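You operate a simulated robot arm through the tools that you are given. There is no shell and no other tool. Be economical: measure what you need, move in short steps, check, and stop when the job is done.

You run a simulated robot arm. Do the job below in one go: nothing can be reset, and whatever is moved stays where it is left.

JOB
Cover small dish 12, tape it and put it back in its ring.

Only the result counts: the job must be done as asked and must still hold three seconds after the hand-in. Knocking over, shifting, dropping, spilling or breaking anything else fails it. Lids that push on must go on centred and level and be pressed home; caps that screw on are set level and turned clockwise until they are tight.

ROBOT AND FRAMES
A 6-joint arm with a two-finger gripper on a trunk, on a base that drives. Base frame: it is fixed to the floor where the robot stands at the start and does not move with it; the origin is under the middle of the robot, x ahead of it, y to its left, z up. Readings come in m, rad, newtons and seconds.
With the tool pointing down near the work surface it reaches from about 0.14 to 0.64 m from the robot's upright axis, wherever it stands. Its first joint turns from -2.897 to 2.897 rad. Places, roughly: inside of the tape ring [0.9, -0.1, 0.9]. Payload 2.45 kg.
The TCP is the grasp point between the finger pads, 0.026 m short of the fingertips. In the tool frame z runs along the fingers and y along their closing line. The gripper opens to 0.096 m. The gripper's body begins 0.069 m behind the TCP.
Orientation is that of the tool frame in the base frame, as a unit quaternion [x, y, z, w]. With the fingers straight down and closing along the base's y, the tool's x points along the base's -x, its y along +y and its z along -z.

CONTROLS
- The arm moves only by the tool send_rows. Its arguments are lists of equal length, an entry for each row: "travel": the shift along the base's x, y, z in units of 40 mm (1.0 is 40 mm), a list of three; "rot": the turn, a rotation vector about the base's x, y, z in units of 6 degrees (1.0 is 6 degrees), a list of three; "jaw": the opening, from 0 (shut) to 1 (fully open). In form: {"travel": [[x, y, z], ...], "rot": [[ax, ay, az], ...], "jaw": [jaw, ...]}. A call has 1 to 10 rows; each row shifts and turns the commanded pose from where the row before left it. A call with a number of a shift or a turn outside -1 to 1 is refused whole. Rows are played at 5 a second. More than 0.05 m and 0.15 rad between two rows, or a gripper value outside its range, and nothing of the call is played. Where a pose cannot be reached the arm comes as near as it can. A force on the tool above 40 N (or 10 N above the force at the start of the call, whichever is more), or a blocked arm, ends the call early, and 0.2 s more pass. Each finger halts on what it meets, pressing with about 41 N; the grip force reading is that of the motor and also rises with nothing between the fingers. The clock runs only during rows and for 0.2 s after the last one: add rows that do not move to give the fingers time. It gives the time, the measured TCP pose, the force on the tool (base axes), the opening and the grip force at its end, in the units of the frame above (readings bear some noise), with the torque about the TCP (base axes, N m) and any sound that the robot's microphone picked up.
- Cameras (640 x 400 px; columns grow to the right, rows downward): "scene" is now at [0.0304, 0.1316, 1.1298]; the picture's right is [-0.29, -0.96, 0.00], its down [-0.32, 0.10, -0.94] and it looks along [0.90, -0.27, -0.34] (base axes); focal length 268 px, centre (320, 200). "wrist" rides on the gripper at [0.081, 0.003, -0.098] in the tool frame; the picture's right is [-0.04, 1.00, 0.00], its down [-0.73, -0.03, -0.68] and it looks along [-0.68, -0.03, 0.73] (tool axes); focal length 256 px, centre (320, 200). There is no depth. A picture from a camera that has moved, and an enlarged one, comes with that camera's place and axes in the base frame and with its lens.
- camera(camera): a new picture of that camera. It takes no simulated time.
- slide_trunk(by): slides the trunk up (or, below 0, down) by that many m; the arm and the scene camera ride with it, the base frame stays. It gives what a move gives, with no picture.
- drive_base(legs): drives the robot by 1 to 6 legs, each [ahead, turn to the left] in m and rad, along the robot's own axes; the way and the turn of a leg run together, so that a leg with both is an arc; at most 1.5 m and 3.142 rad a leg. The arm and the cameras ride along, it lands a little off, and it stops where it bumps. It gives what a move gives.
- head_to(pan, tilt): turns the head with the scene camera to pan (to the left, within 2.705 rad either way) and tilt (down, from -0.506 to 1.204), counted from straight ahead of the robot. It gives what a move gives.
- enlarge(camera, box): a new picture of the part [left, top, right, bottom] of that camera's present view, enlarged. It takes no simulated time.
- sign_off(): hands the job in; it is judged then, once.

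Go step by step. Nothing tells you exact positions but the pictures and the camera data: compare them with the known pose of the tool, close in by small moves and look again before you grip or let go. The budget is 120 turns and 90 pictures, counting those below and the enlarged ones. Unless the task says otherwise, let go and move clear before handing in, and close with one line.

The tools are called after "Call:" as name(argument=value, ...) on one line, values as JSON. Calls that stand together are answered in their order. send_rows: Moves the arm, as the interface text tells. Its arguments: {"type":"object","properties":{"travel":{"type":"array"},"rot":{"type":"array"},"jaw":{"type":"array"}},"required":["travel","rot","jaw"]} The other tools are called the same way: slide_trunk (by) slides the trunk up or down; drive_base (legs) drives the base; head_to (pan, tilt) turns the head that bears the scene camera; camera (camera) takes a picture; enlarge (camera, box) takes an enlarged picture of a part of a camera's view; sign_off () hands the job in.

At the start:

```text
clock: 0.0
tool_pos: [0.4084, 0.0981, 0.9991]
tcp_rot: [0.0, 1.0, 0.001, 0.002]
ft_force: [0.4, 0.2, 0.2]
moment: [-0.01, -0.02, 0.0]
width: 0.0961
gripper_force: 0.1
trunk travel left (down, up): [-0.137, 0.013]
robot x, y, heading: [0.002, 0.0023, 0.002]
head pan, tilt: [-0.293, 0.346]
```

scene: 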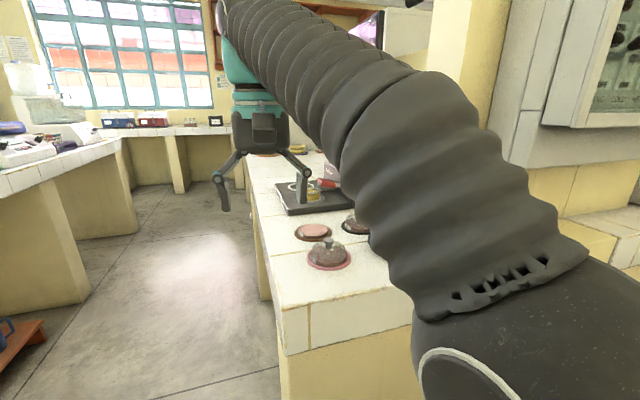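
wrist: 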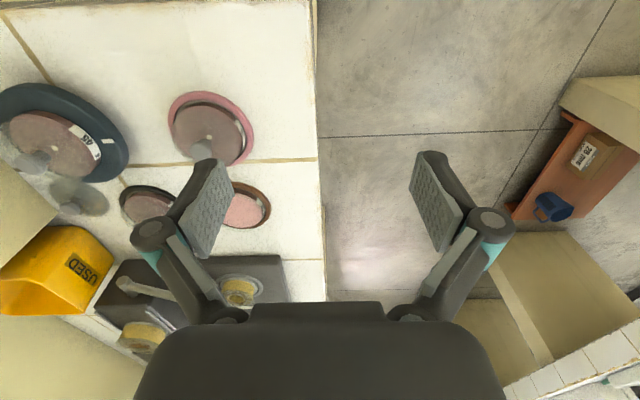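

I see a counter with several round dishes or lids, a tray with tape rolls and a yellow USED bin. I'll look closer before moving.

Call:
enlarge(camera="scene", box=[240, 140, 400, 300])

Call:
enlarge(camera="wrist", box=[0, 60, 330, 360])

```text
2.50 times, centred on (320, 220) of scene
camera zoom: at [0.0304, 0.1316, 1.1298], right [-0.29, -0.96, 0.0], down [-0.32, 0.1, -0.94], along [0.9, -0.27, -0.34], focal length 671 px, centre (320, 150)
```

zoom: 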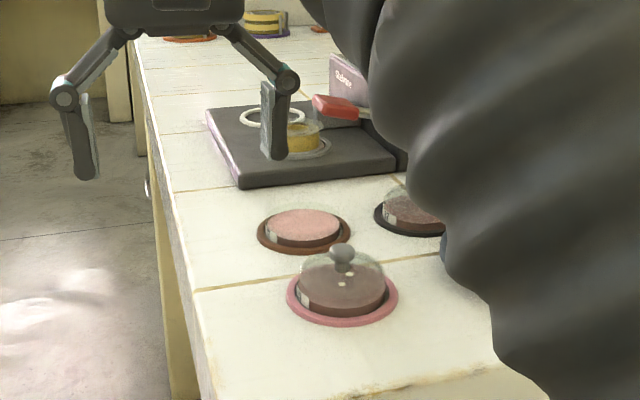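

```text
1.33 times, centred on (165, 210) of wrist
camera zoom: at [0.3265, 0.1027, 1.0955], right [0.04, 1.0, 0.0], down [0.73, -0.03, 0.68], along [0.68, -0.03, -0.73], focal length 341 px, centre (527, 187)
```

zoom: 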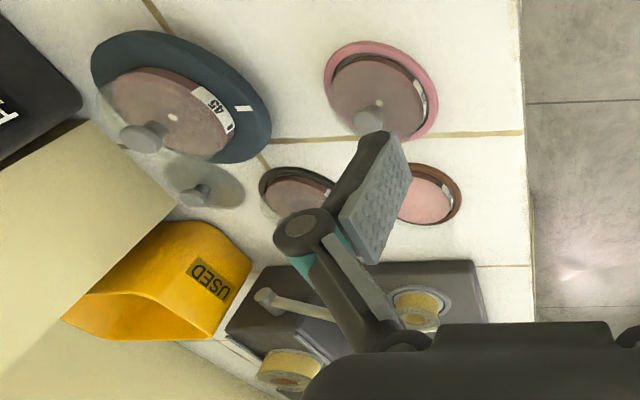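

The nearest pink-ringed dish works out to about (0.44, -0.01), with its knob at z≈0.893. I'll slide the hand right to read the labels with the wrist camera.

Call:
send_rows(travel=[[0, -0.9, 0.5], [0, -0.9, 0.5], [0, -0.9, 0], [0, -0.9, 0]], rot=[[0, 0, 0], [0, 0, 0], [0, 0, 0], [0, 0, 0]], jaw=[1, 1, 1, 1])

Call:
camera(camera="wrist")

Call:
camera(camera="scene")

```text
clock: 1.0
tool_pos: [0.4085, -0.0449, 0.9997]
tcp_rot: [0.0, 1.0, 0.001, 0.004]
ft_force: [-0.1, 0.7, -0.2]
moment: [-0.05, 0.05, 0.0]
width: 0.096
gripper_force: 0.0
out of reach, approached as far as the arm can: row 1, 2
trunk travel left (down, up): [-0.137, 0.013]
robot x, y, heading: [0.0008, 0.0015, -0.0]
head pan, tilt: [-0.293, 0.346]
```

```text
85 pictures are left
camera wrist: at [0.3253, -0.0415, 1.0966], right [0.04, 1.0, 0.0], down [0.73, -0.03, 0.68], along [0.68, -0.03, -0.73], focal length 256 px, centre (320, 200)
```

wrist: 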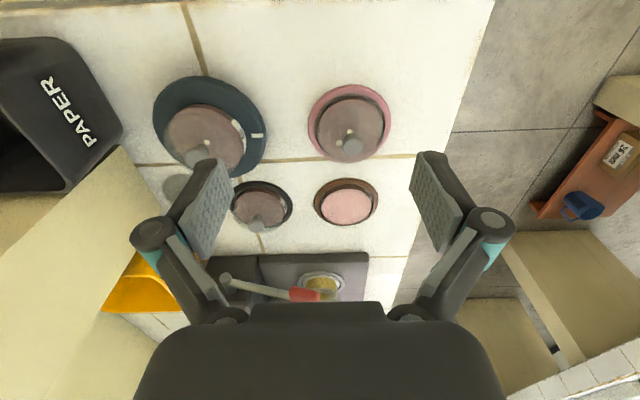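

```text
84 pictures are left
camera scene: at [0.0304, 0.1317, 1.1298], right [-0.29, -0.96, 0.0], down [-0.32, 0.1, -0.94], along [0.9, -0.27, -0.34], focal length 268 px, centre (320, 200)
```

scene: 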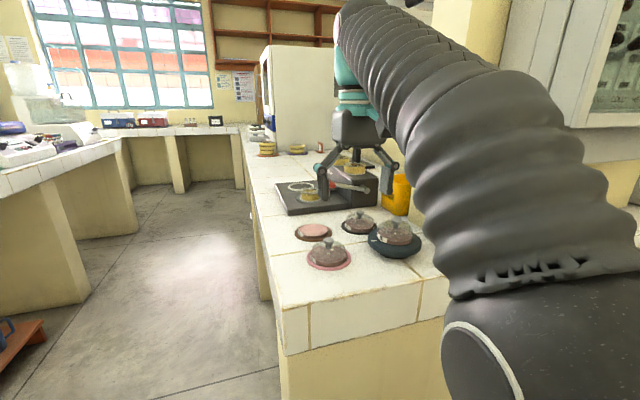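

The brown-ringed dish looks uncovered and a loose lid lies further right. I'll enlarge both views to read the labels.

Call:
enlarge(camera="wrist", box=[140, 70, 400, 232])

Call:
enlarge(camera="scene", box=[270, 160, 430, 280])

Call:
enlarge(camera="wrist", box=[190, 230, 390, 310])

Call:
enlarge(camera="scene", box=[240, 120, 360, 220])

```text
2.46 times, centred on (270, 151) of wrist
camera zoom: at [0.3253, -0.0415, 1.0966], right [0.04, 1.0, 0.0], down [0.73, -0.03, 0.68], along [0.68, -0.03, -0.73], focal length 630 px, centre (443, 321)
```

zoom: 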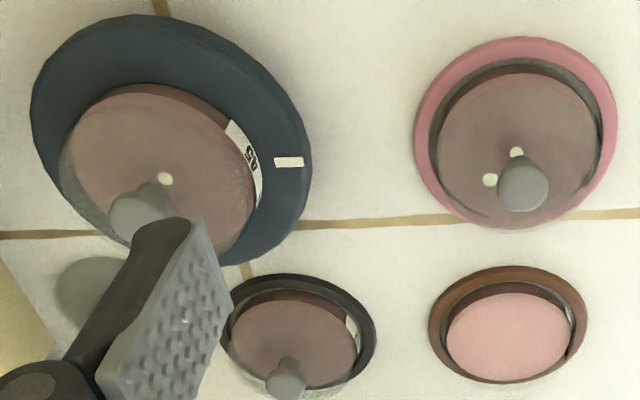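

```text
3.33 times, centred on (350, 220) of scene
camera zoom: at [0.0304, 0.1317, 1.1298], right [-0.29, -0.96, 0.0], down [-0.32, 0.1, -0.94], along [0.9, -0.27, -0.34], focal length 895 px, centre (220, 133)
```

zoom: 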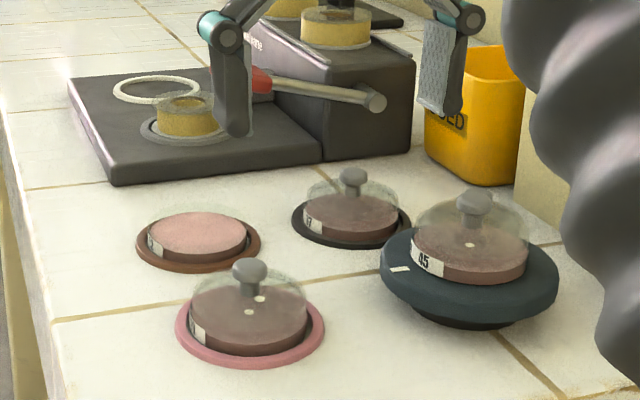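

```text
3.20 times, centred on (290, 270) of wrist
camera zoom: at [0.3253, -0.0415, 1.0966], right [0.04, 1.0, 0.0], down [0.73, -0.03, 0.68], along [0.68, -0.03, -0.73], focal length 819 px, centre (416, -24)
```

zoom: 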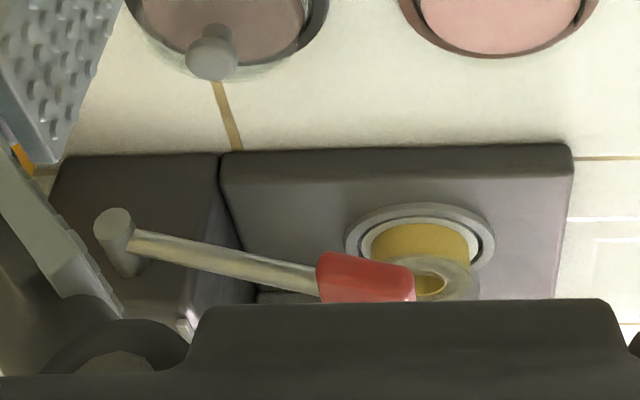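

```text
4.00 times, centred on (300, 170) of scene
camera zoom: at [0.0304, 0.1317, 1.1298], right [-0.29, -0.96, 0.0], down [-0.32, 0.1, -0.94], along [0.9, -0.27, -0.34], focal length 1074 px, centre (400, 320)
```

zoom: 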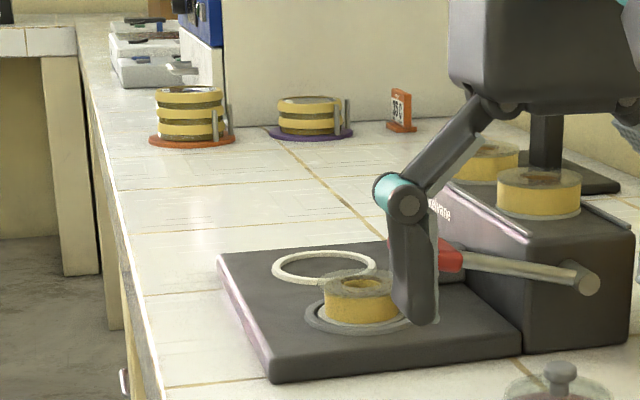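

The labels face left-forward, so I'll zoom hard on each one.

Call:
enlarge(camera="scene", box=[290, 220, 330, 270])

Call:
enlarge(camera="scene", box=[335, 200, 375, 230])

Call:
enlarge(camera="wrist", box=[270, 120, 390, 240])

```text
8.00 times, centred on (310, 245) of scene
camera zoom: at [0.0304, 0.1317, 1.1298], right [-0.29, -0.96, 0.0], down [-0.32, 0.1, -0.94], along [0.9, -0.27, -0.34], focal length 2148 px, centre (400, -160)
```

zoom: 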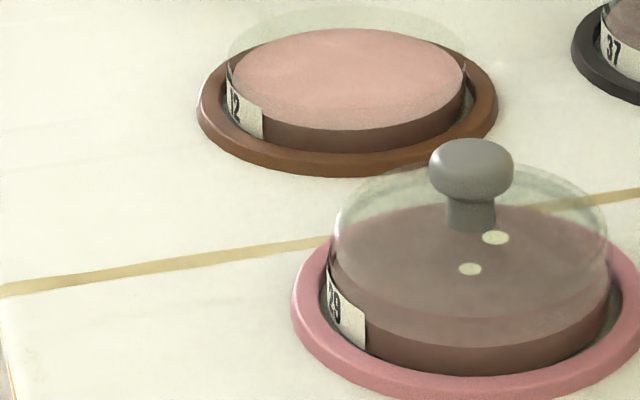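

```text
13.33 times, centred on (355, 215) of scene
camera zoom: at [0.0304, 0.1317, 1.1298], right [-0.29, -0.96, 0.0], down [-0.32, 0.1, -0.94], along [0.9, -0.27, -0.34], focal length 3580 px, centre (-147, 0)
```

zoom: 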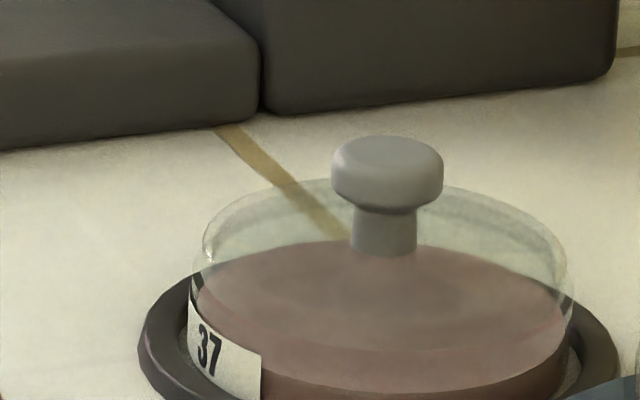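

```text
3.33 times, centred on (330, 180) of wrist
camera zoom: at [0.3253, -0.0415, 1.0966], right [0.04, 1.0, 0.0], down [0.73, -0.03, 0.68], along [0.68, -0.03, -0.73], focal length 853 px, centre (287, 267)
```

zoom: 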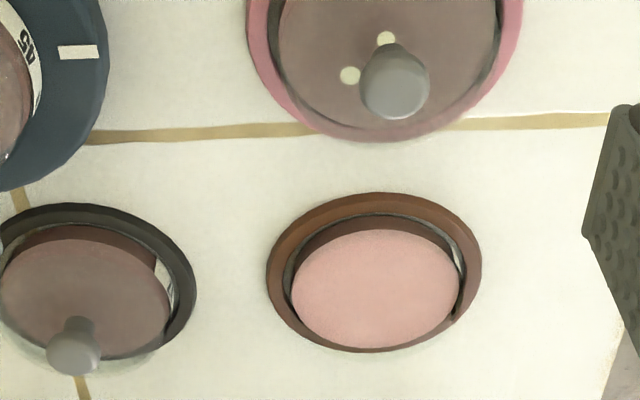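

Dish 12 is the open one in the brown ring at about (0.55, 0), and a loose lid lies right of dish 45. The taping machine is too far from here, so I'll tuck the arm and drive round to the left side of the counter.

Call:
send_rows(travel=[[-0.9, 0.3, 0], [-0.9, 0.4, 0], [-0.5, 0.3, 0.5], [0, 0, 0.5]], rot=[[0, 0, 0], [0, 0, 0], [0, 0, 0], [0, 0, 0]], jaw=[1, 1, 1, 1])

Call:
drive_base(legs=[[0, 1.57], [0.62, 0], [0, -1.57], [0.6, 0]])

Call:
head_to(pan=-0.9, tilt=0.5)

Call:
camera(camera="scene")

```text
clock: 2.0
tool_pos: [0.3222, -0.0055, 0.9954]
tcp_rot: [0.0, 1.0, 0.0, 0.004]
ft_force: [-0.3, 0.7, 0.0]
moment: [-0.02, 0.02, -0.02]
width: 0.096
gripper_force: 0.1
out of reach, approached as far as the arm can: row 3, 4
trunk travel left (down, up): [-0.137, 0.013]
robot x, y, heading: [-0.0005, -0.0028, 0.0]
head pan, tilt: [-0.293, 0.346]
```

```text
clock: 16.0
tool_pos: [0.9095, 0.6085, 0.9949]
tcp_rot: [-0.001, 1.0, 0.001, 0.004]
ft_force: [0.4, -0.2, -0.3]
moment: [0.0, 0.01, 0.0]
width: 0.0958
gripper_force: 0.0
trunk travel left (down, up): [-0.137, 0.013]
robot x, y, heading: [0.588, 0.6133, -0.003]
head pan, tilt: [-0.293, 0.346]
```

```text
clock: 17.0
tool_pos: [0.9082, 0.6078, 0.996]
tcp_rot: [0.0, 1.0, 0.001, 0.004]
ft_force: [0.8, -0.2, -0.3]
moment: [-0.03, -0.06, -0.05]
width: 0.0958
gripper_force: 0.0
trunk travel left (down, up): [-0.137, 0.013]
robot x, y, heading: [0.5863, 0.6137, -0.001]
head pan, tilt: [-0.901, 0.499]
```

```text
76 pictures are left
camera scene: at [0.5854, 0.7004, 1.1156], right [-0.78, -0.62, 0.0], down [-0.3, 0.37, -0.88], along [0.55, -0.69, -0.48], focal length 268 px, centre (320, 200)
```

scene: 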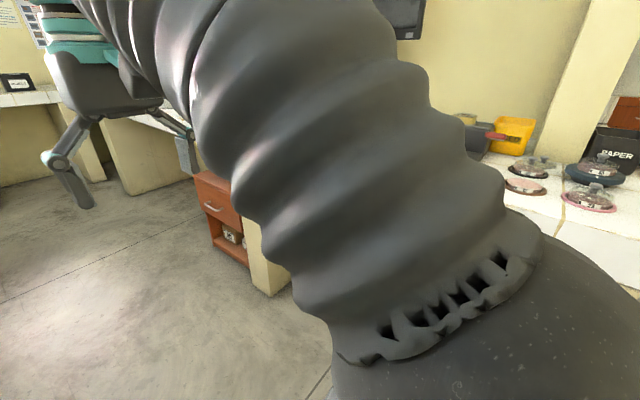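

The arm blocks this view. I'll turn to face the counter (-y) and look again.

Call:
drive_base(legs=[[0.08, 0], [0, -1.57]])

Call:
head_to(pan=0.1, tilt=0.45)

Call:
camera(camera="scene")

Call:
camera(camera="wrist")

```text
clock: 21.9
tool_pos: [0.6679, 0.2908, 0.9944]
tcp_rot: [0.701, 0.714, -0.002, 0.004]
ft_force: [0.0, 0.0, 0.0]
moment: [0.02, 0.02, 0.02]
width: 0.0963
gripper_force: 0.1
trunk travel left (down, up): [-0.137, 0.013]
robot x, y, heading: [0.6721, 0.6133, -1.553]
head pan, tilt: [-0.901, 0.499]
```

```text
clock: 23.1
tool_pos: [0.6698, 0.2921, 0.9946]
tcp_rot: [0.701, 0.713, -0.003, 0.003]
ft_force: [-0.1, 0.6, -0.5]
moment: [0.02, 0.01, -0.02]
width: 0.096
gripper_force: 0.0
trunk travel left (down, up): [-0.137, 0.013]
robot x, y, heading: [0.6713, 0.6139, -1.552]
head pan, tilt: [0.099, 0.45]
```

```text
75 pictures are left
camera scene: at [0.837, 0.5855, 1.12], right [-0.99, -0.12, 0.0], down [-0.05, 0.43, -0.9], along [0.1, -0.89, -0.44], focal length 268 px, centre (320, 200)
```

scene: 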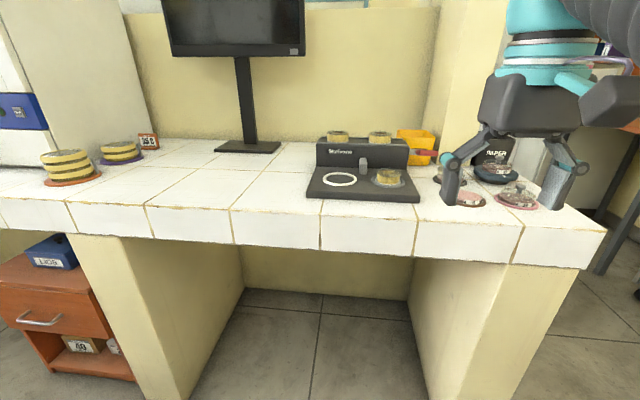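

```text
74 pictures are left
camera wrist: at [0.6699, 0.3739, 1.0917], right [1.0, -0.02, 0.0], down [-0.02, -0.73, 0.68], along [-0.01, -0.68, -0.73], focal length 256 px, centre (320, 200)
```

wrist: 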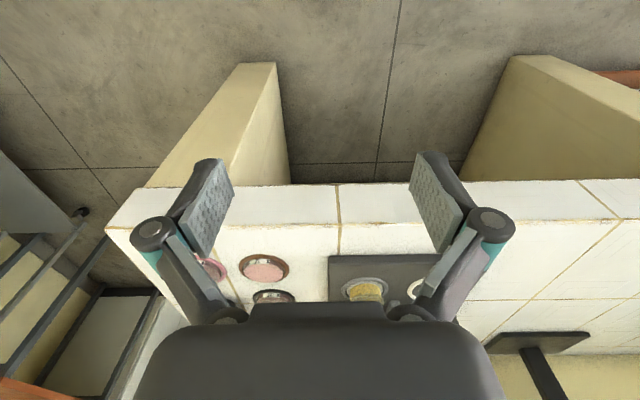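

Call:
enlarge(camera="scene", box=[295, 120, 455, 220])

Call:
enlarge(camera="scene", box=[30, 120, 180, 200])

Call:
enlarge(camera="scene", box=[400, 110, 600, 220])

```text
4.00 times, centred on (375, 170) of scene
camera zoom: at [0.837, 0.5855, 1.12], right [-0.99, -0.12, 0.0], down [-0.05, 0.43, -0.9], along [0.1, -0.89, -0.44], focal length 1074 px, centre (100, 320)
```

zoom: 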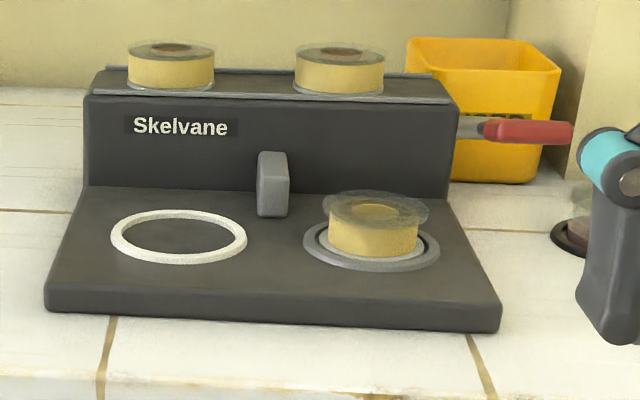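

```text
4.27 times, centred on (105, 160) of scene
camera zoom: at [0.837, 0.5855, 1.12], right [-0.99, -0.12, 0.0], down [-0.05, 0.43, -0.9], along [0.1, -0.89, -0.44], focal length 1146 px, centre (1237, 371)
```

zoom: 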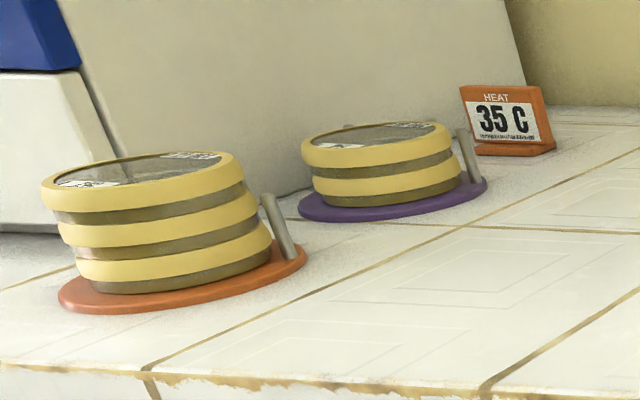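

```text
3.20 times, centred on (500, 165) of scene
camera zoom: at [0.837, 0.5855, 1.12], right [-0.99, -0.12, 0.0], down [-0.05, 0.43, -0.9], along [0.1, -0.89, -0.44], focal length 859 px, centre (-256, 312)
```

zoom: 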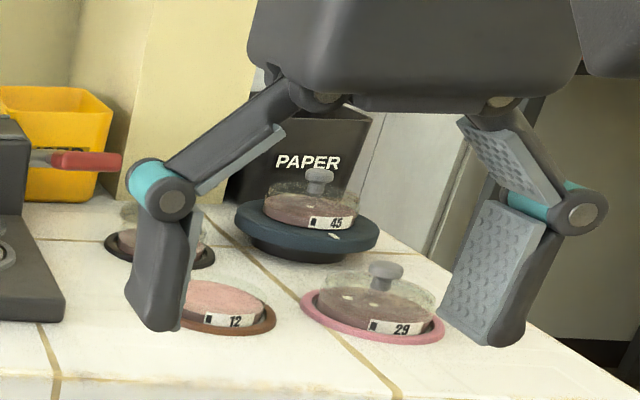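

The plan is clearer now. The Skelvane taper has a white ring, a loaded roll and a lever with a red handle. I'll drive nearer and look down at the machine and the lid area.

Call:
drive_base(legs=[[0.2, 0]])

Call:
camera(camera="wrist")

Call:
camera(camera="scene")

```text
clock: 24.7
tool_pos: [0.6728, 0.0929, 0.9951]
tcp_rot: [0.701, 0.713, -0.002, 0.003]
ft_force: [-0.3, 0.0, -0.2]
moment: [-0.02, -0.01, 0.01]
width: 0.0961
gripper_force: 0.0
trunk travel left (down, up): [-0.137, 0.013]
robot x, y, heading: [0.6713, 0.4164, -1.557]
head pan, tilt: [0.099, 0.45]
```

```text
70 pictures are left
camera wrist: at [0.6736, 0.1756, 1.0917], right [1.0, -0.02, 0.0], down [-0.02, -0.73, 0.68], along [-0.01, -0.68, -0.73], focal length 256 px, centre (320, 200)
```

wrist: 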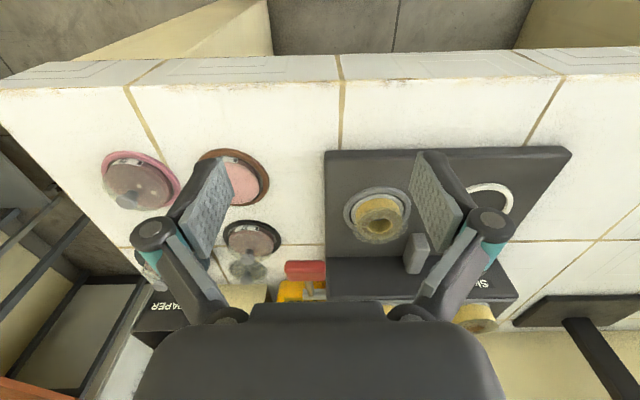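

```text
69 pictures are left
camera scene: at [0.8406, 0.3873, 1.1201], right [-0.99, -0.12, 0.0], down [-0.05, 0.43, -0.9], along [0.11, -0.89, -0.44], focal length 268 px, centre (320, 200)
```

scene: 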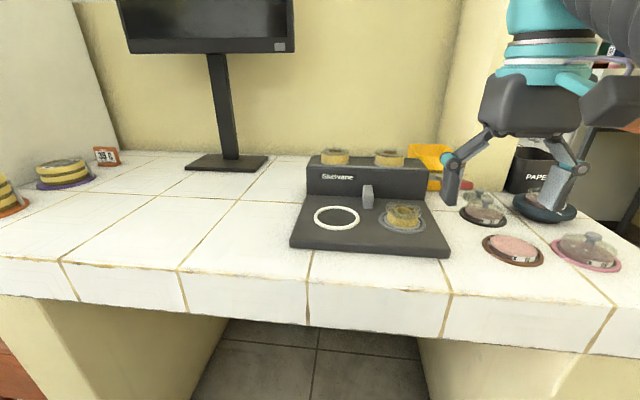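

Call:
enlarge(camera="scene", box=[285, 140, 445, 260])

Call:
enlarge(camera="scene", box=[370, 190, 440, 240])

Call:
enlarge(camera="wrist", box=[320, 140, 520, 300])

Call:
enlarge(camera="wrist", box=[180, 200, 330, 310])

```text
3.33 times, centred on (365, 200) of scene
camera zoom: at [0.8406, 0.3873, 1.1201], right [-0.99, -0.12, 0.0], down [-0.05, 0.43, -0.9], along [0.11, -0.89, -0.44], focal length 895 px, centre (170, 200)
```

zoom: 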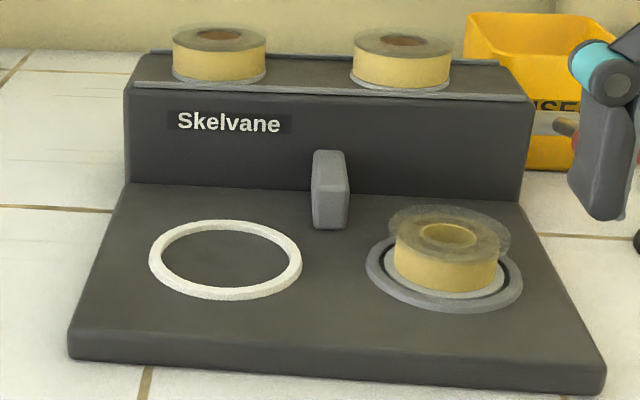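

```text
8.00 times, centred on (405, 215) of scene
camera zoom: at [0.8406, 0.3873, 1.1201], right [-0.99, -0.12, 0.0], down [-0.05, 0.43, -0.9], along [0.11, -0.89, -0.44], focal length 2148 px, centre (-360, 80)
```

zoom: 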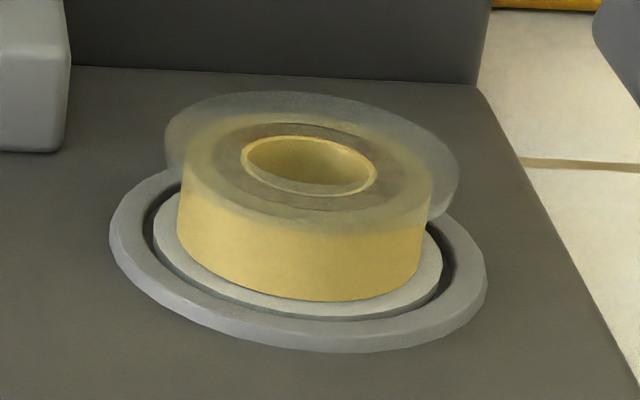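

```text
2.50 times, centred on (420, 220) of wrist
camera zoom: at [0.6736, 0.1756, 1.0917], right [1.0, -0.02, 0.0], down [-0.02, -0.73, 0.68], along [-0.01, -0.68, -0.73], focal length 640 px, centre (70, 150)
```

zoom: 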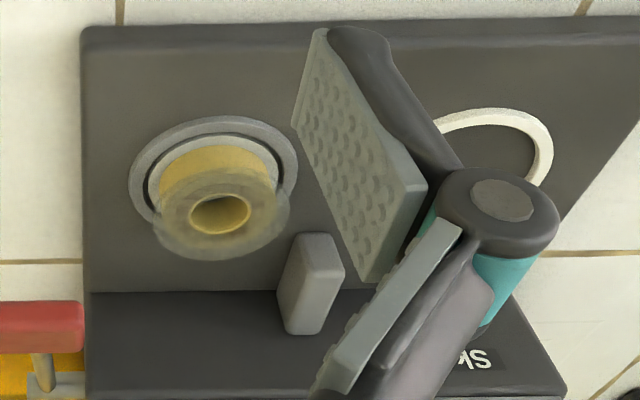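

```text
3.64 times, centred on (255, 255) of wrist
camera zoom: at [0.6736, 0.1756, 1.0917], right [1.0, -0.02, 0.0], down [-0.02, -0.73, 0.68], along [-0.01, -0.68, -0.73], focal length 931 px, centre (556, 0)
```

zoom: 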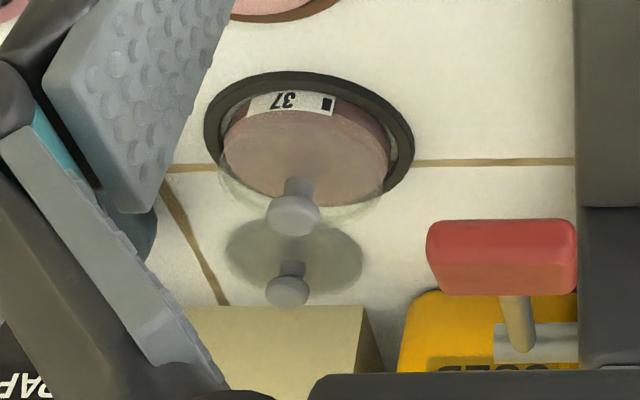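

I'll compare the spare rolls with the loaded one, to judge whether the loaded roll still has tape.

Call:
enlarge(camera="scene", box=[310, 140, 420, 200])

Call:
enlarge(camera="wrist", box=[335, 175, 425, 250])

```text
5.82 times, centred on (365, 170) of scene
camera zoom: at [0.8406, 0.3873, 1.1201], right [-0.99, -0.12, 0.0], down [-0.05, 0.43, -0.9], along [0.11, -0.89, -0.44], focal length 1562 px, centre (58, 374)
```

zoom: 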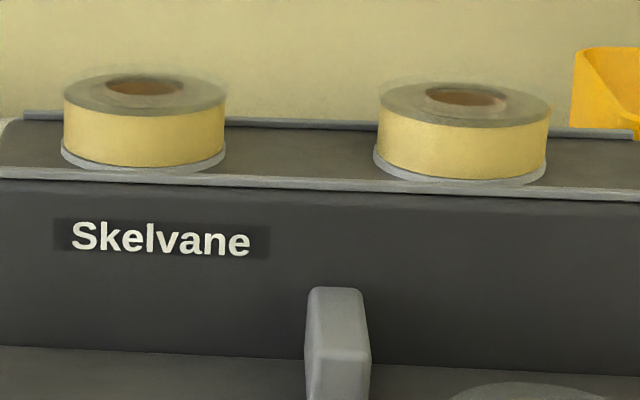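

```text
5.33 times, centred on (380, 212) of wrist
camera zoom: at [0.6736, 0.1756, 1.0917], right [1.0, -0.02, 0.0], down [-0.02, -0.73, 0.68], along [-0.01, -0.68, -0.73], focal length 1365 px, centre (0, 133)
```

zoom: 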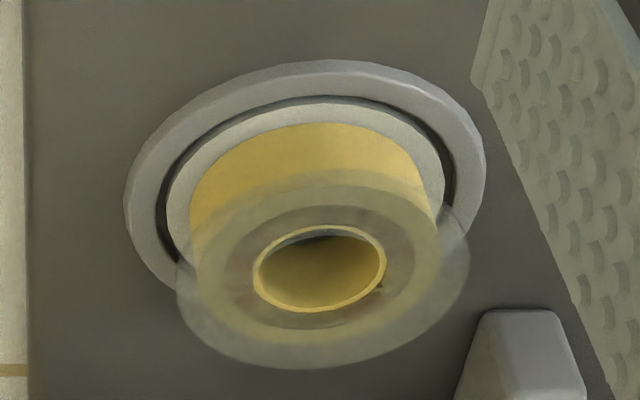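

The loaded roll is partly used but still has tape. The loose small lid is at about (0.54, -0.21), dish 12 at (0.552, -0.018), the white tape ring at (0.863, -0.035) and the red handle at (0.65, -0.075, 0.937). The lid is near my reach limit, so I'll shift the base left and closer.

Call:
drive_base(legs=[[-0.2, 0], [0, -0.31], [0.235, 0], [0, 0.295]])

Call:
camera(camera="wrist")

Call:
camera(camera="scene")

```text
clock: 29.6
tool_pos: [0.5984, 0.0682, 0.9948]
tcp_rot: [0.706, 0.708, -0.003, 0.004]
ft_force: [0.2, 0.3, 0.5]
moment: [0.02, 0.01, 0.01]
width: 0.096
gripper_force: 0.1
trunk travel left (down, up): [-0.137, 0.013]
robot x, y, heading: [0.6008, 0.3912, -1.568]
head pan, tilt: [0.099, 0.45]
```

```text
62 pictures are left
camera wrist: at [0.5992, 0.1499, 1.0917], right [1.0, -0.04, 0.0], down [-0.03, -0.73, 0.68], along [-0.02, -0.68, -0.73], focal length 256 px, centre (320, 200)
```

wrist: 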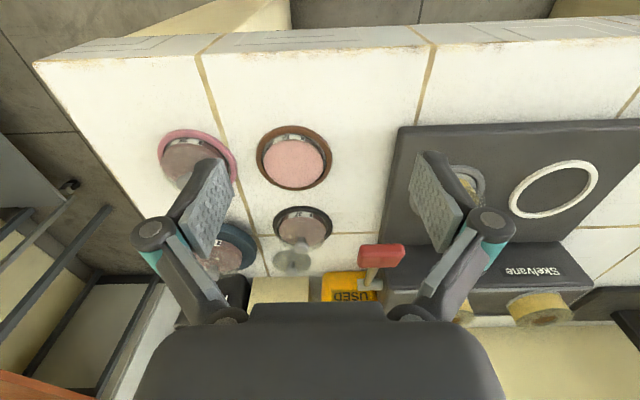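

```text
61 pictures are left
camera scene: at [0.7689, 0.3593, 1.1201], right [-0.99, -0.1, 0.0], down [-0.05, 0.43, -0.9], along [0.09, -0.9, -0.44], focal length 268 px, centre (320, 200)
```

scene: 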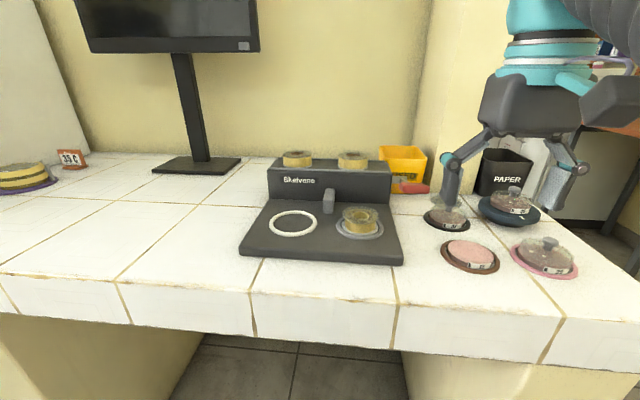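

I'll advance at height toward the lid with the jaw narrowed, then look.

Call:
send_rows(travel=[[-0.22, -0.87, 0], [-0.22, -0.87, 0], [-0.22, -0.87, 0], [-0.22, -0.87, 0], [-0.22, -0.87, 0], [-0.22, -0.87, 0], [0, 0, 0]], rot=[[0, 0, 0], [0, 0, 0], [0, 0, 0], [0, 0, 0], [0, 0, 0], [0, 0, 0], [0, 0, 0]], jaw=[0.8, 0.6, 0.45, 0.45, 0.45, 0.45, 0.45])

Call:
camera(camera="wrist")

Call:
enlarge(camera="scene", box=[380, 120, 600, 280])

```text
clock: 31.2
tool_pos: [0.5461, -0.1365, 0.9791]
tcp_rot: [0.706, 0.709, -0.003, 0.006]
ft_force: [-0.1, -0.6, -0.5]
moment: [0.0, -0.03, 0.03]
width: 0.0432
gripper_force: 0.1
out of reach, approached as far as the arm can: row 5, 6
trunk travel left (down, up): [-0.137, 0.013]
robot x, y, heading: [0.5992, 0.3893, -1.566]
head pan, tilt: [0.099, 0.45]
```

```text
60 pictures are left
camera wrist: at [0.5479, -0.0531, 1.0755], right [1.0, -0.04, 0.0], down [-0.03, -0.72, 0.69], along [-0.02, -0.69, -0.72], focal length 256 px, centre (320, 200)
```

wrist: 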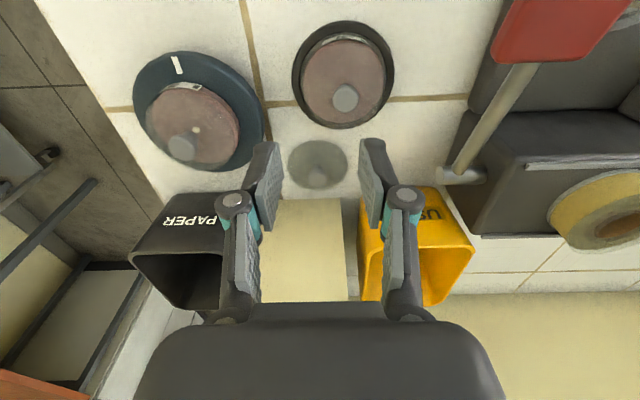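

```text
2.50 times, centred on (490, 200) of scene
camera zoom: at [0.7689, 0.3593, 1.12], right [-0.99, -0.1, 0.0], down [-0.05, 0.43, -0.9], along [0.09, -0.9, -0.44], focal length 671 px, centre (-105, 200)
```

zoom: 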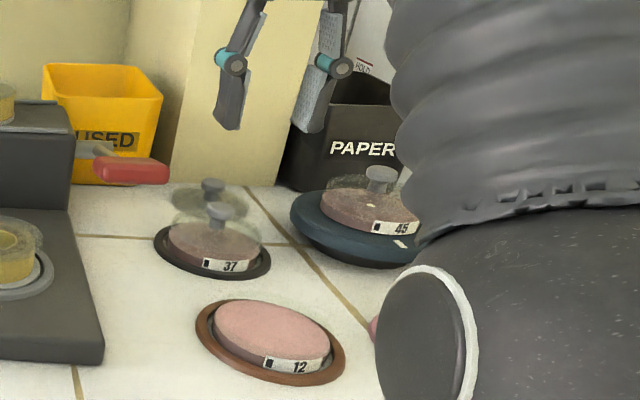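

The loose lid's knob works out to (0.541, -0.217, 0.87), with the counter at z≈0.844 and the column face at y≈-0.274. I'll go above it and lower part way.

Call:
send_rows(travel=[[0, -0.5, -0.3], [0, -0.5, -0.3], [-0.1, -0.5, -0.3], [0, -0.5, -0.3], [0, 0, 0]], rot=[[0, 0, 0], [0, 0, 0], [0, 0, 0], [0, 0, 0], [0, 0, 0]], jaw=[0.45, 0.45, 0.45, 0.45, 0.45])

Call:
camera(camera="wrist")

Call:
enlarge(camera="scene", box=[410, 130, 510, 230])

```text
clock: 32.4
tool_pos: [0.5411, -0.2169, 0.9307]
tcp_rot: [0.706, 0.708, -0.003, 0.004]
ft_force: [-0.8, 0.8, -0.4]
moment: [0.02, 0.02, -0.03]
width: 0.0432
gripper_force: 0.1
trunk travel left (down, up): [-0.137, 0.013]
robot x, y, heading: [0.6006, 0.3876, -1.564]
head pan, tilt: [0.099, 0.45]
```

```text
58 pictures are left
camera wrist: at [0.5435, -0.1341, 1.0262], right [1.0, -0.04, 0.0], down [-0.03, -0.73, 0.68], along [-0.02, -0.68, -0.73], focal length 256 px, centre (320, 200)
```

wrist: 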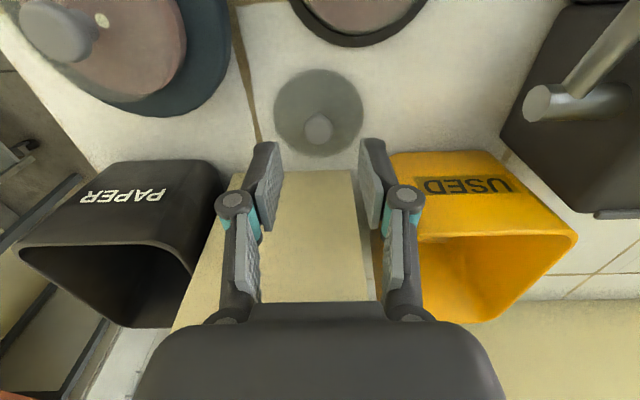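

```text
4.00 times, centred on (460, 180) of scene
camera zoom: at [0.7689, 0.3593, 1.1201], right [-0.99, -0.1, 0.0], down [-0.05, 0.43, -0.9], along [0.09, -0.9, -0.44], focal length 1074 px, centre (-240, 280)
```

zoom: 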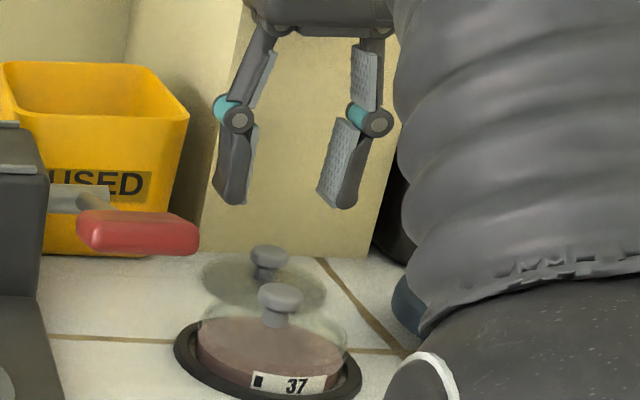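

The knob lines up under the TCP. I'll lower to z≈0.880, with the fingertips just above the lid disc, and look.

Call:
send_rows(travel=[[0, 0, -0.4], [0, 0, -0.4], [0, 0, -0.25], [0, 0, 0]], rot=[[0, 0, 0], [0, 0, 0], [0, 0, 0], [0, 0, 0]], jaw=[0.45, 0.45, 0.45, 0.45])

Call:
camera(camera="wrist")

Call:
enlarge(camera="scene", box=[430, 170, 490, 215])

```text
clock: 33.4
tool_pos: [0.5412, -0.2151, 0.8883]
tcp_rot: [0.706, 0.708, -0.003, 0.004]
ft_force: [0.2, 0.5, 0.0]
moment: [0.01, 0.0, -0.02]
width: 0.043
gripper_force: 0.0
trunk travel left (down, up): [-0.137, 0.013]
robot x, y, heading: [0.6003, 0.3867, -1.57]
head pan, tilt: [0.099, 0.45]
```

```text
56 pictures are left
camera wrist: at [0.5435, -0.133, 0.9846], right [1.0, -0.04, 0.0], down [-0.03, -0.73, 0.68], along [-0.02, -0.68, -0.73], focal length 256 px, centre (320, 200)
```

wrist: 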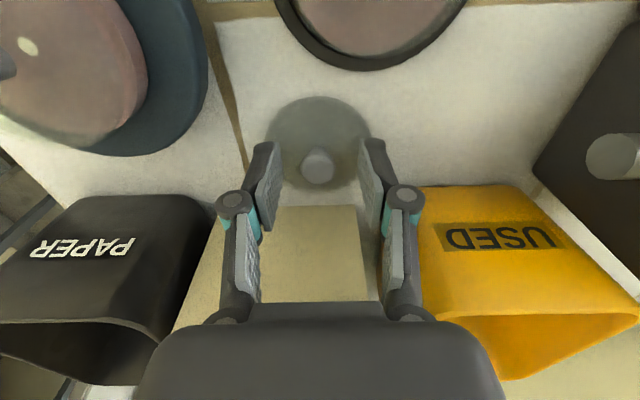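

```text
8.89 times, centred on (460, 192) of scene
camera zoom: at [0.7689, 0.3592, 1.1201], right [-0.99, -0.1, 0.0], down [-0.05, 0.43, -0.9], along [0.09, -0.9, -0.44], focal length 2387 px, centre (-924, 267)
```

zoom: 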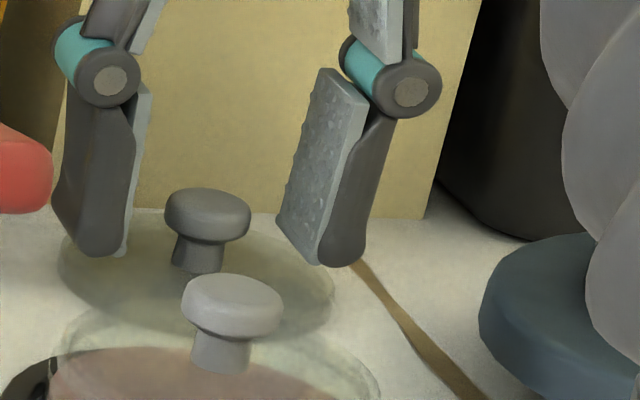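

The pads straddle the knob head with the tips just above the disc. I'll close now.

Call:
send_rows(travel=[[0, 0, -0.03], [0, 0, 0], [0, 0, 0], [0, 0, 0]], rot=[[0, 0, 0], [0, 0, 0], [0, 0, 0], [0, 0, 0]], jaw=[0.45, 0.2, 0.0, 0.0])

Call:
send_rows(travel=[[0, 0, 0.3], [0, 0, 0.5], [0, 0, 0.5], [0, 0, 0.3], [0, 0, 0]], rot=[[0, 0, 0], [0, 0, 0], [0, 0, 0], [0, 0, 0], [0, 0, 0]], jaw=[0, 0, 0, 0, 0])

Call:
camera(camera="wrist")

Call:
enlarge(camera="scene", box=[410, 130, 510, 280])

```text
clock: 34.4
tool_pos: [0.5403, -0.2154, 0.8865]
tcp_rot: [0.706, 0.709, -0.002, 0.004]
ft_force: [0.5, 0.1, 0.4]
moment: [-0.01, -0.01, 0.01]
width: 0.0138
gripper_force: 40.5
trunk travel left (down, up): [-0.137, 0.013]
robot x, y, heading: [0.6033, 0.3906, -1.569]
head pan, tilt: [0.099, 0.45]
```

```text
clock: 35.6
tool_pos: [0.5424, -0.2123, 0.9444]
tcp_rot: [0.706, 0.709, -0.003, 0.005]
ft_force: [-0.1, -0.5, 0.1]
moment: [0.02, -0.02, -0.03]
width: 0.0139
gripper_force: 40.3
out of reach, approached as far as the arm can: row 4
trunk travel left (down, up): [-0.137, 0.013]
robot x, y, heading: [0.5998, 0.3858, -1.568]
head pan, tilt: [0.099, 0.45]
```

```text
54 pictures are left
camera wrist: at [0.5445, -0.1291, 1.0398], right [1.0, -0.04, 0.0], down [-0.03, -0.73, 0.69], along [-0.02, -0.69, -0.73], focal length 256 px, centre (320, 200)
```

wrist: 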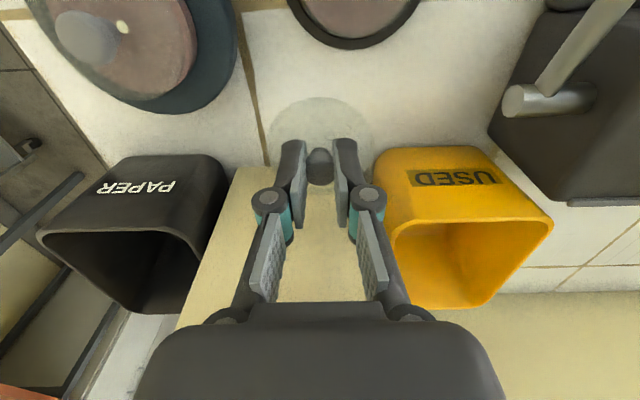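

```text
2.67 times, centred on (460, 205) of scene
camera zoom: at [0.7689, 0.3592, 1.1201], right [-0.99, -0.1, 0.0], down [-0.05, 0.43, -0.9], along [0.09, -0.9, -0.44], focal length 716 px, centre (-53, 187)
```

zoom: 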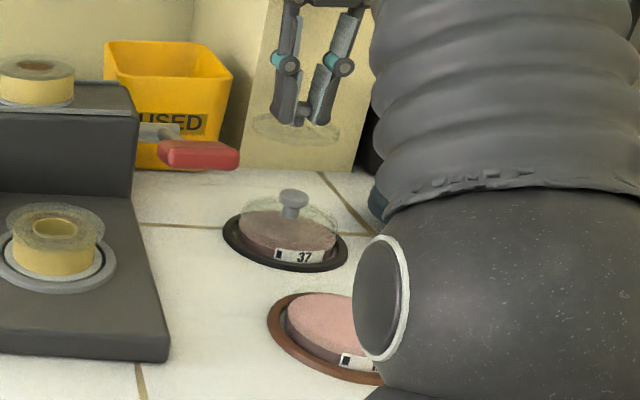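

The lid is held level. I'll raise it where reach allows, carry it over dish 37's knob (top ≈0.89) and stop above dish 12.

Call:
send_rows(travel=[[0, 0.25, 0.3], [0, 0.35, 0.4], [0, 0.5, 0.3], [0, 0.75, 0], [0, 0.75, 0], [0.1, 0.75, 0], [0.1, 0.75, 0], [0.05, 0.75, 0], [0, 0, 0]], rot=[[0, 0, 0], [0, 0, 0], [0, 0, 0], [0, 0, 0], [0, 0, 0], [0, 0, 0], [0, 0, 0], [0, 0, 0], [0, 0, 0]], jaw=[0, 0, 0, 0, 0, 0, 0, 0, 0])

Call:
camera(camera="wrist")

Call:
enlarge(camera="scene", box=[390, 130, 590, 290])

```text
clock: 37.6
tool_pos: [0.5537, -0.0119, 0.9707]
tcp_rot: [0.706, 0.708, -0.002, 0.003]
ft_force: [-0.9, -0.6, -1.0]
moment: [0.04, 0.0, 0.02]
width: 0.014
gripper_force: 40.1
out of reach, approached as far as the arm can: row 1, 2
trunk travel left (down, up): [-0.137, 0.013]
robot x, y, heading: [0.6018, 0.3897, -1.564]
head pan, tilt: [0.099, 0.45]
```

```text
52 pictures are left
camera wrist: at [0.5559, 0.0698, 1.068], right [1.0, -0.04, 0.0], down [-0.03, -0.73, 0.68], along [-0.02, -0.68, -0.73], focal length 256 px, centre (320, 200)
```

wrist: 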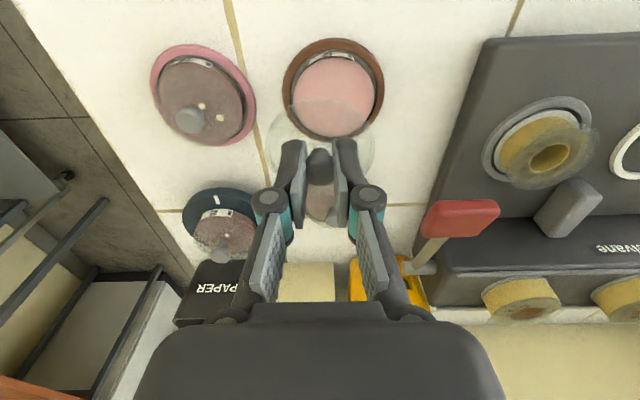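

```text
2.50 times, centred on (490, 210) of scene
camera zoom: at [0.7689, 0.3593, 1.12], right [-0.99, -0.1, 0.0], down [-0.05, 0.43, -0.9], along [0.09, -0.9, -0.44], focal length 671 px, centre (-105, 175)
```

zoom: 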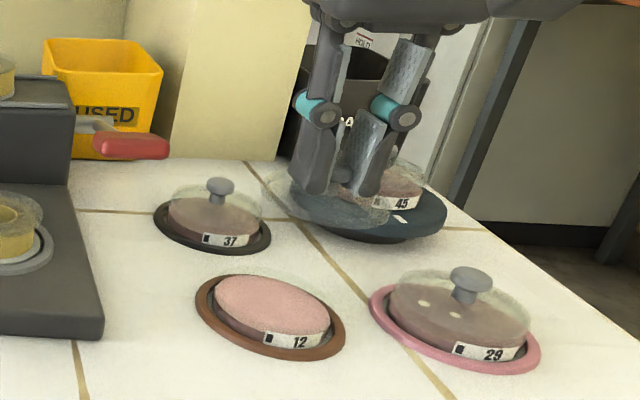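

Dish 12's ring centre is at about (0.566, -0.009). I'll zoom in for fit and centring.

Call:
enlarge(camera="wrist", box=[250, 30, 410, 230])

Call:
enlarge(camera="scene", box=[455, 180, 555, 270])

```text
2.00 times, centred on (330, 130) of wrist
camera zoom: at [0.5559, 0.0698, 1.068], right [1.0, -0.04, 0.0], down [-0.03, -0.73, 0.68], along [-0.02, -0.68, -0.73], focal length 512 px, centre (300, 340)
```

zoom: 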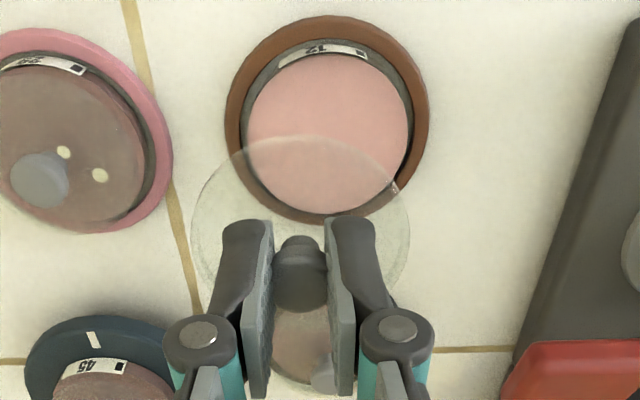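

```text
4.44 times, centred on (505, 225) of scene
camera zoom: at [0.7689, 0.3593, 1.12], right [-0.99, -0.1, 0.0], down [-0.05, 0.43, -0.9], along [0.09, -0.9, -0.44], focal length 1194 px, centre (-502, 89)
```

zoom: 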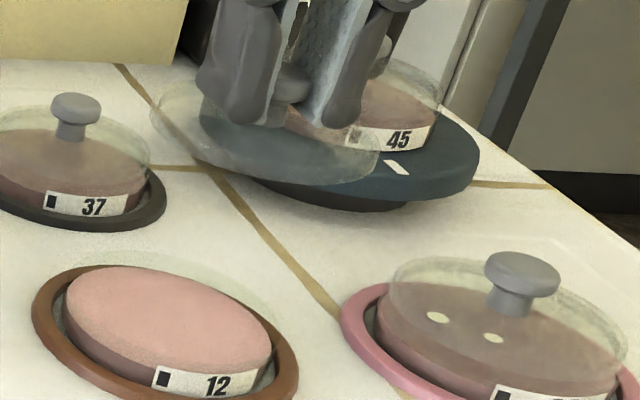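

The dish centre is at about (0.5655, -0.009), and the lid is centred under the TCP to within 1–2 mm. I'll lower to a hover over the dish and check.

Call:
send_rows(travel=[[0.15, 0.03, -0.3], [0.145, 0.02, -0.4], [0, 0, -0.4], [0, 0, 0]], rot=[[0, 0, 0], [0, 0, 0], [0, 0, 0], [0, 0, 0]], jaw=[0, 0, 0, 0])

Call:
enlarge(camera="wrist", box=[240, 50, 400, 200])

Call:
enlarge(camera="scene", box=[420, 190, 520, 280])

```text
clock: 38.6
tool_pos: [0.5652, -0.0104, 0.9276]
tcp_rot: [0.706, 0.708, -0.003, 0.004]
ft_force: [0.1, -0.1, 0.0]
moment: [0.02, 0.01, 0.01]
width: 0.0138
gripper_force: 40.2
trunk travel left (down, up): [-0.137, 0.013]
robot x, y, heading: [0.6001, 0.3886, -1.564]
head pan, tilt: [0.099, 0.45]
```

```text
2.67 times, centred on (320, 125) of wrist
camera zoom: at [0.5669, 0.0722, 1.0244], right [1.0, -0.04, 0.0], down [-0.03, -0.73, 0.68], along [-0.02, -0.68, -0.73], focal length 683 px, centre (320, 400)
```

zoom: 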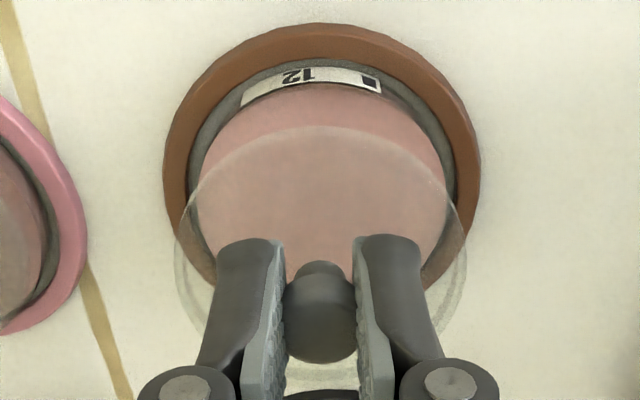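

```text
4.44 times, centred on (470, 235) of scene
camera zoom: at [0.7689, 0.3593, 1.1201], right [-0.99, -0.1, 0.0], down [-0.05, 0.43, -0.9], along [0.09, -0.9, -0.44], focal length 1194 px, centre (-347, 44)
```

zoom: 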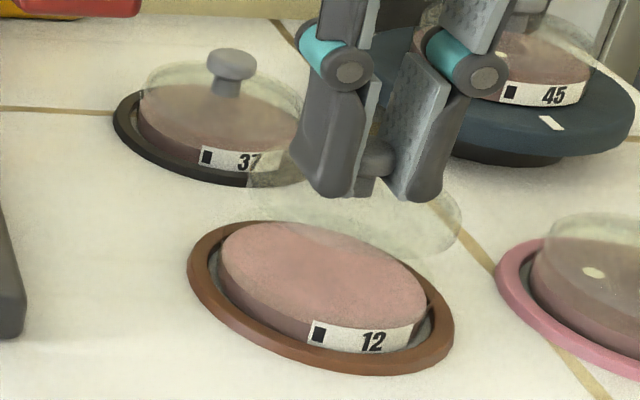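

It's nearly aligned in x. I'll nudge +1.5 mm in y and lower closer to compare the rims.

Call:
send_rows(travel=[[0, 0.04, -0.2], [0, 0, -0.15], [0, 0, 0]], rot=[[0, 0, 0], [0, 0, 0], [0, 0, 0]], jaw=[0, 0, 0])

Call:
enlarge(camera="wrist", box=[240, 50, 400, 200])

Call:
enlarge(camera="scene", box=[430, 210, 510, 280])

```text
clock: 39.4
tool_pos: [0.5638, -0.0082, 0.9131]
tcp_rot: [0.705, 0.709, -0.003, 0.004]
ft_force: [-0.5, 0.6, -0.5]
moment: [-0.04, 0.03, 0.0]
width: 0.0135
gripper_force: 40.5
trunk travel left (down, up): [-0.137, 0.013]
robot x, y, heading: [0.6008, 0.3889, -1.565]
head pan, tilt: [0.099, 0.45]
```

```text
2.67 times, centred on (320, 125) of wrist
camera zoom: at [0.5669, 0.0741, 1.0099], right [1.0, -0.04, 0.0], down [-0.03, -0.73, 0.69], along [-0.02, -0.68, -0.73], focal length 683 px, centre (320, 400)
```

zoom: 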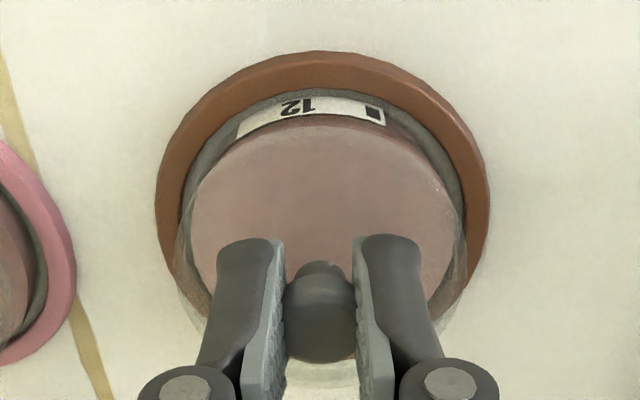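

```text
5.71 times, centred on (470, 245) of scene
camera zoom: at [0.7689, 0.3593, 1.1201], right [-0.99, -0.1, 0.0], down [-0.05, 0.43, -0.9], along [0.09, -0.9, -0.44], focal length 1534 px, centre (-537, -57)
```

zoom: 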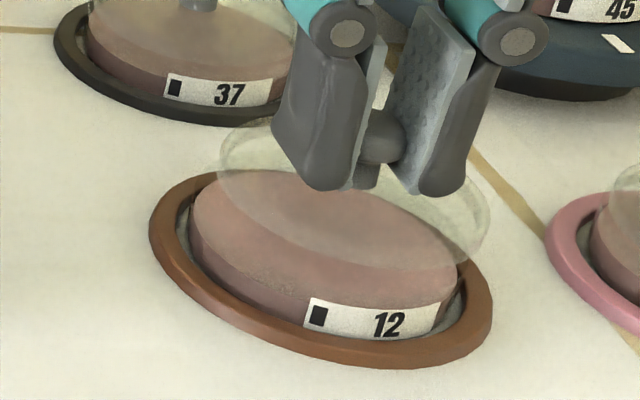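

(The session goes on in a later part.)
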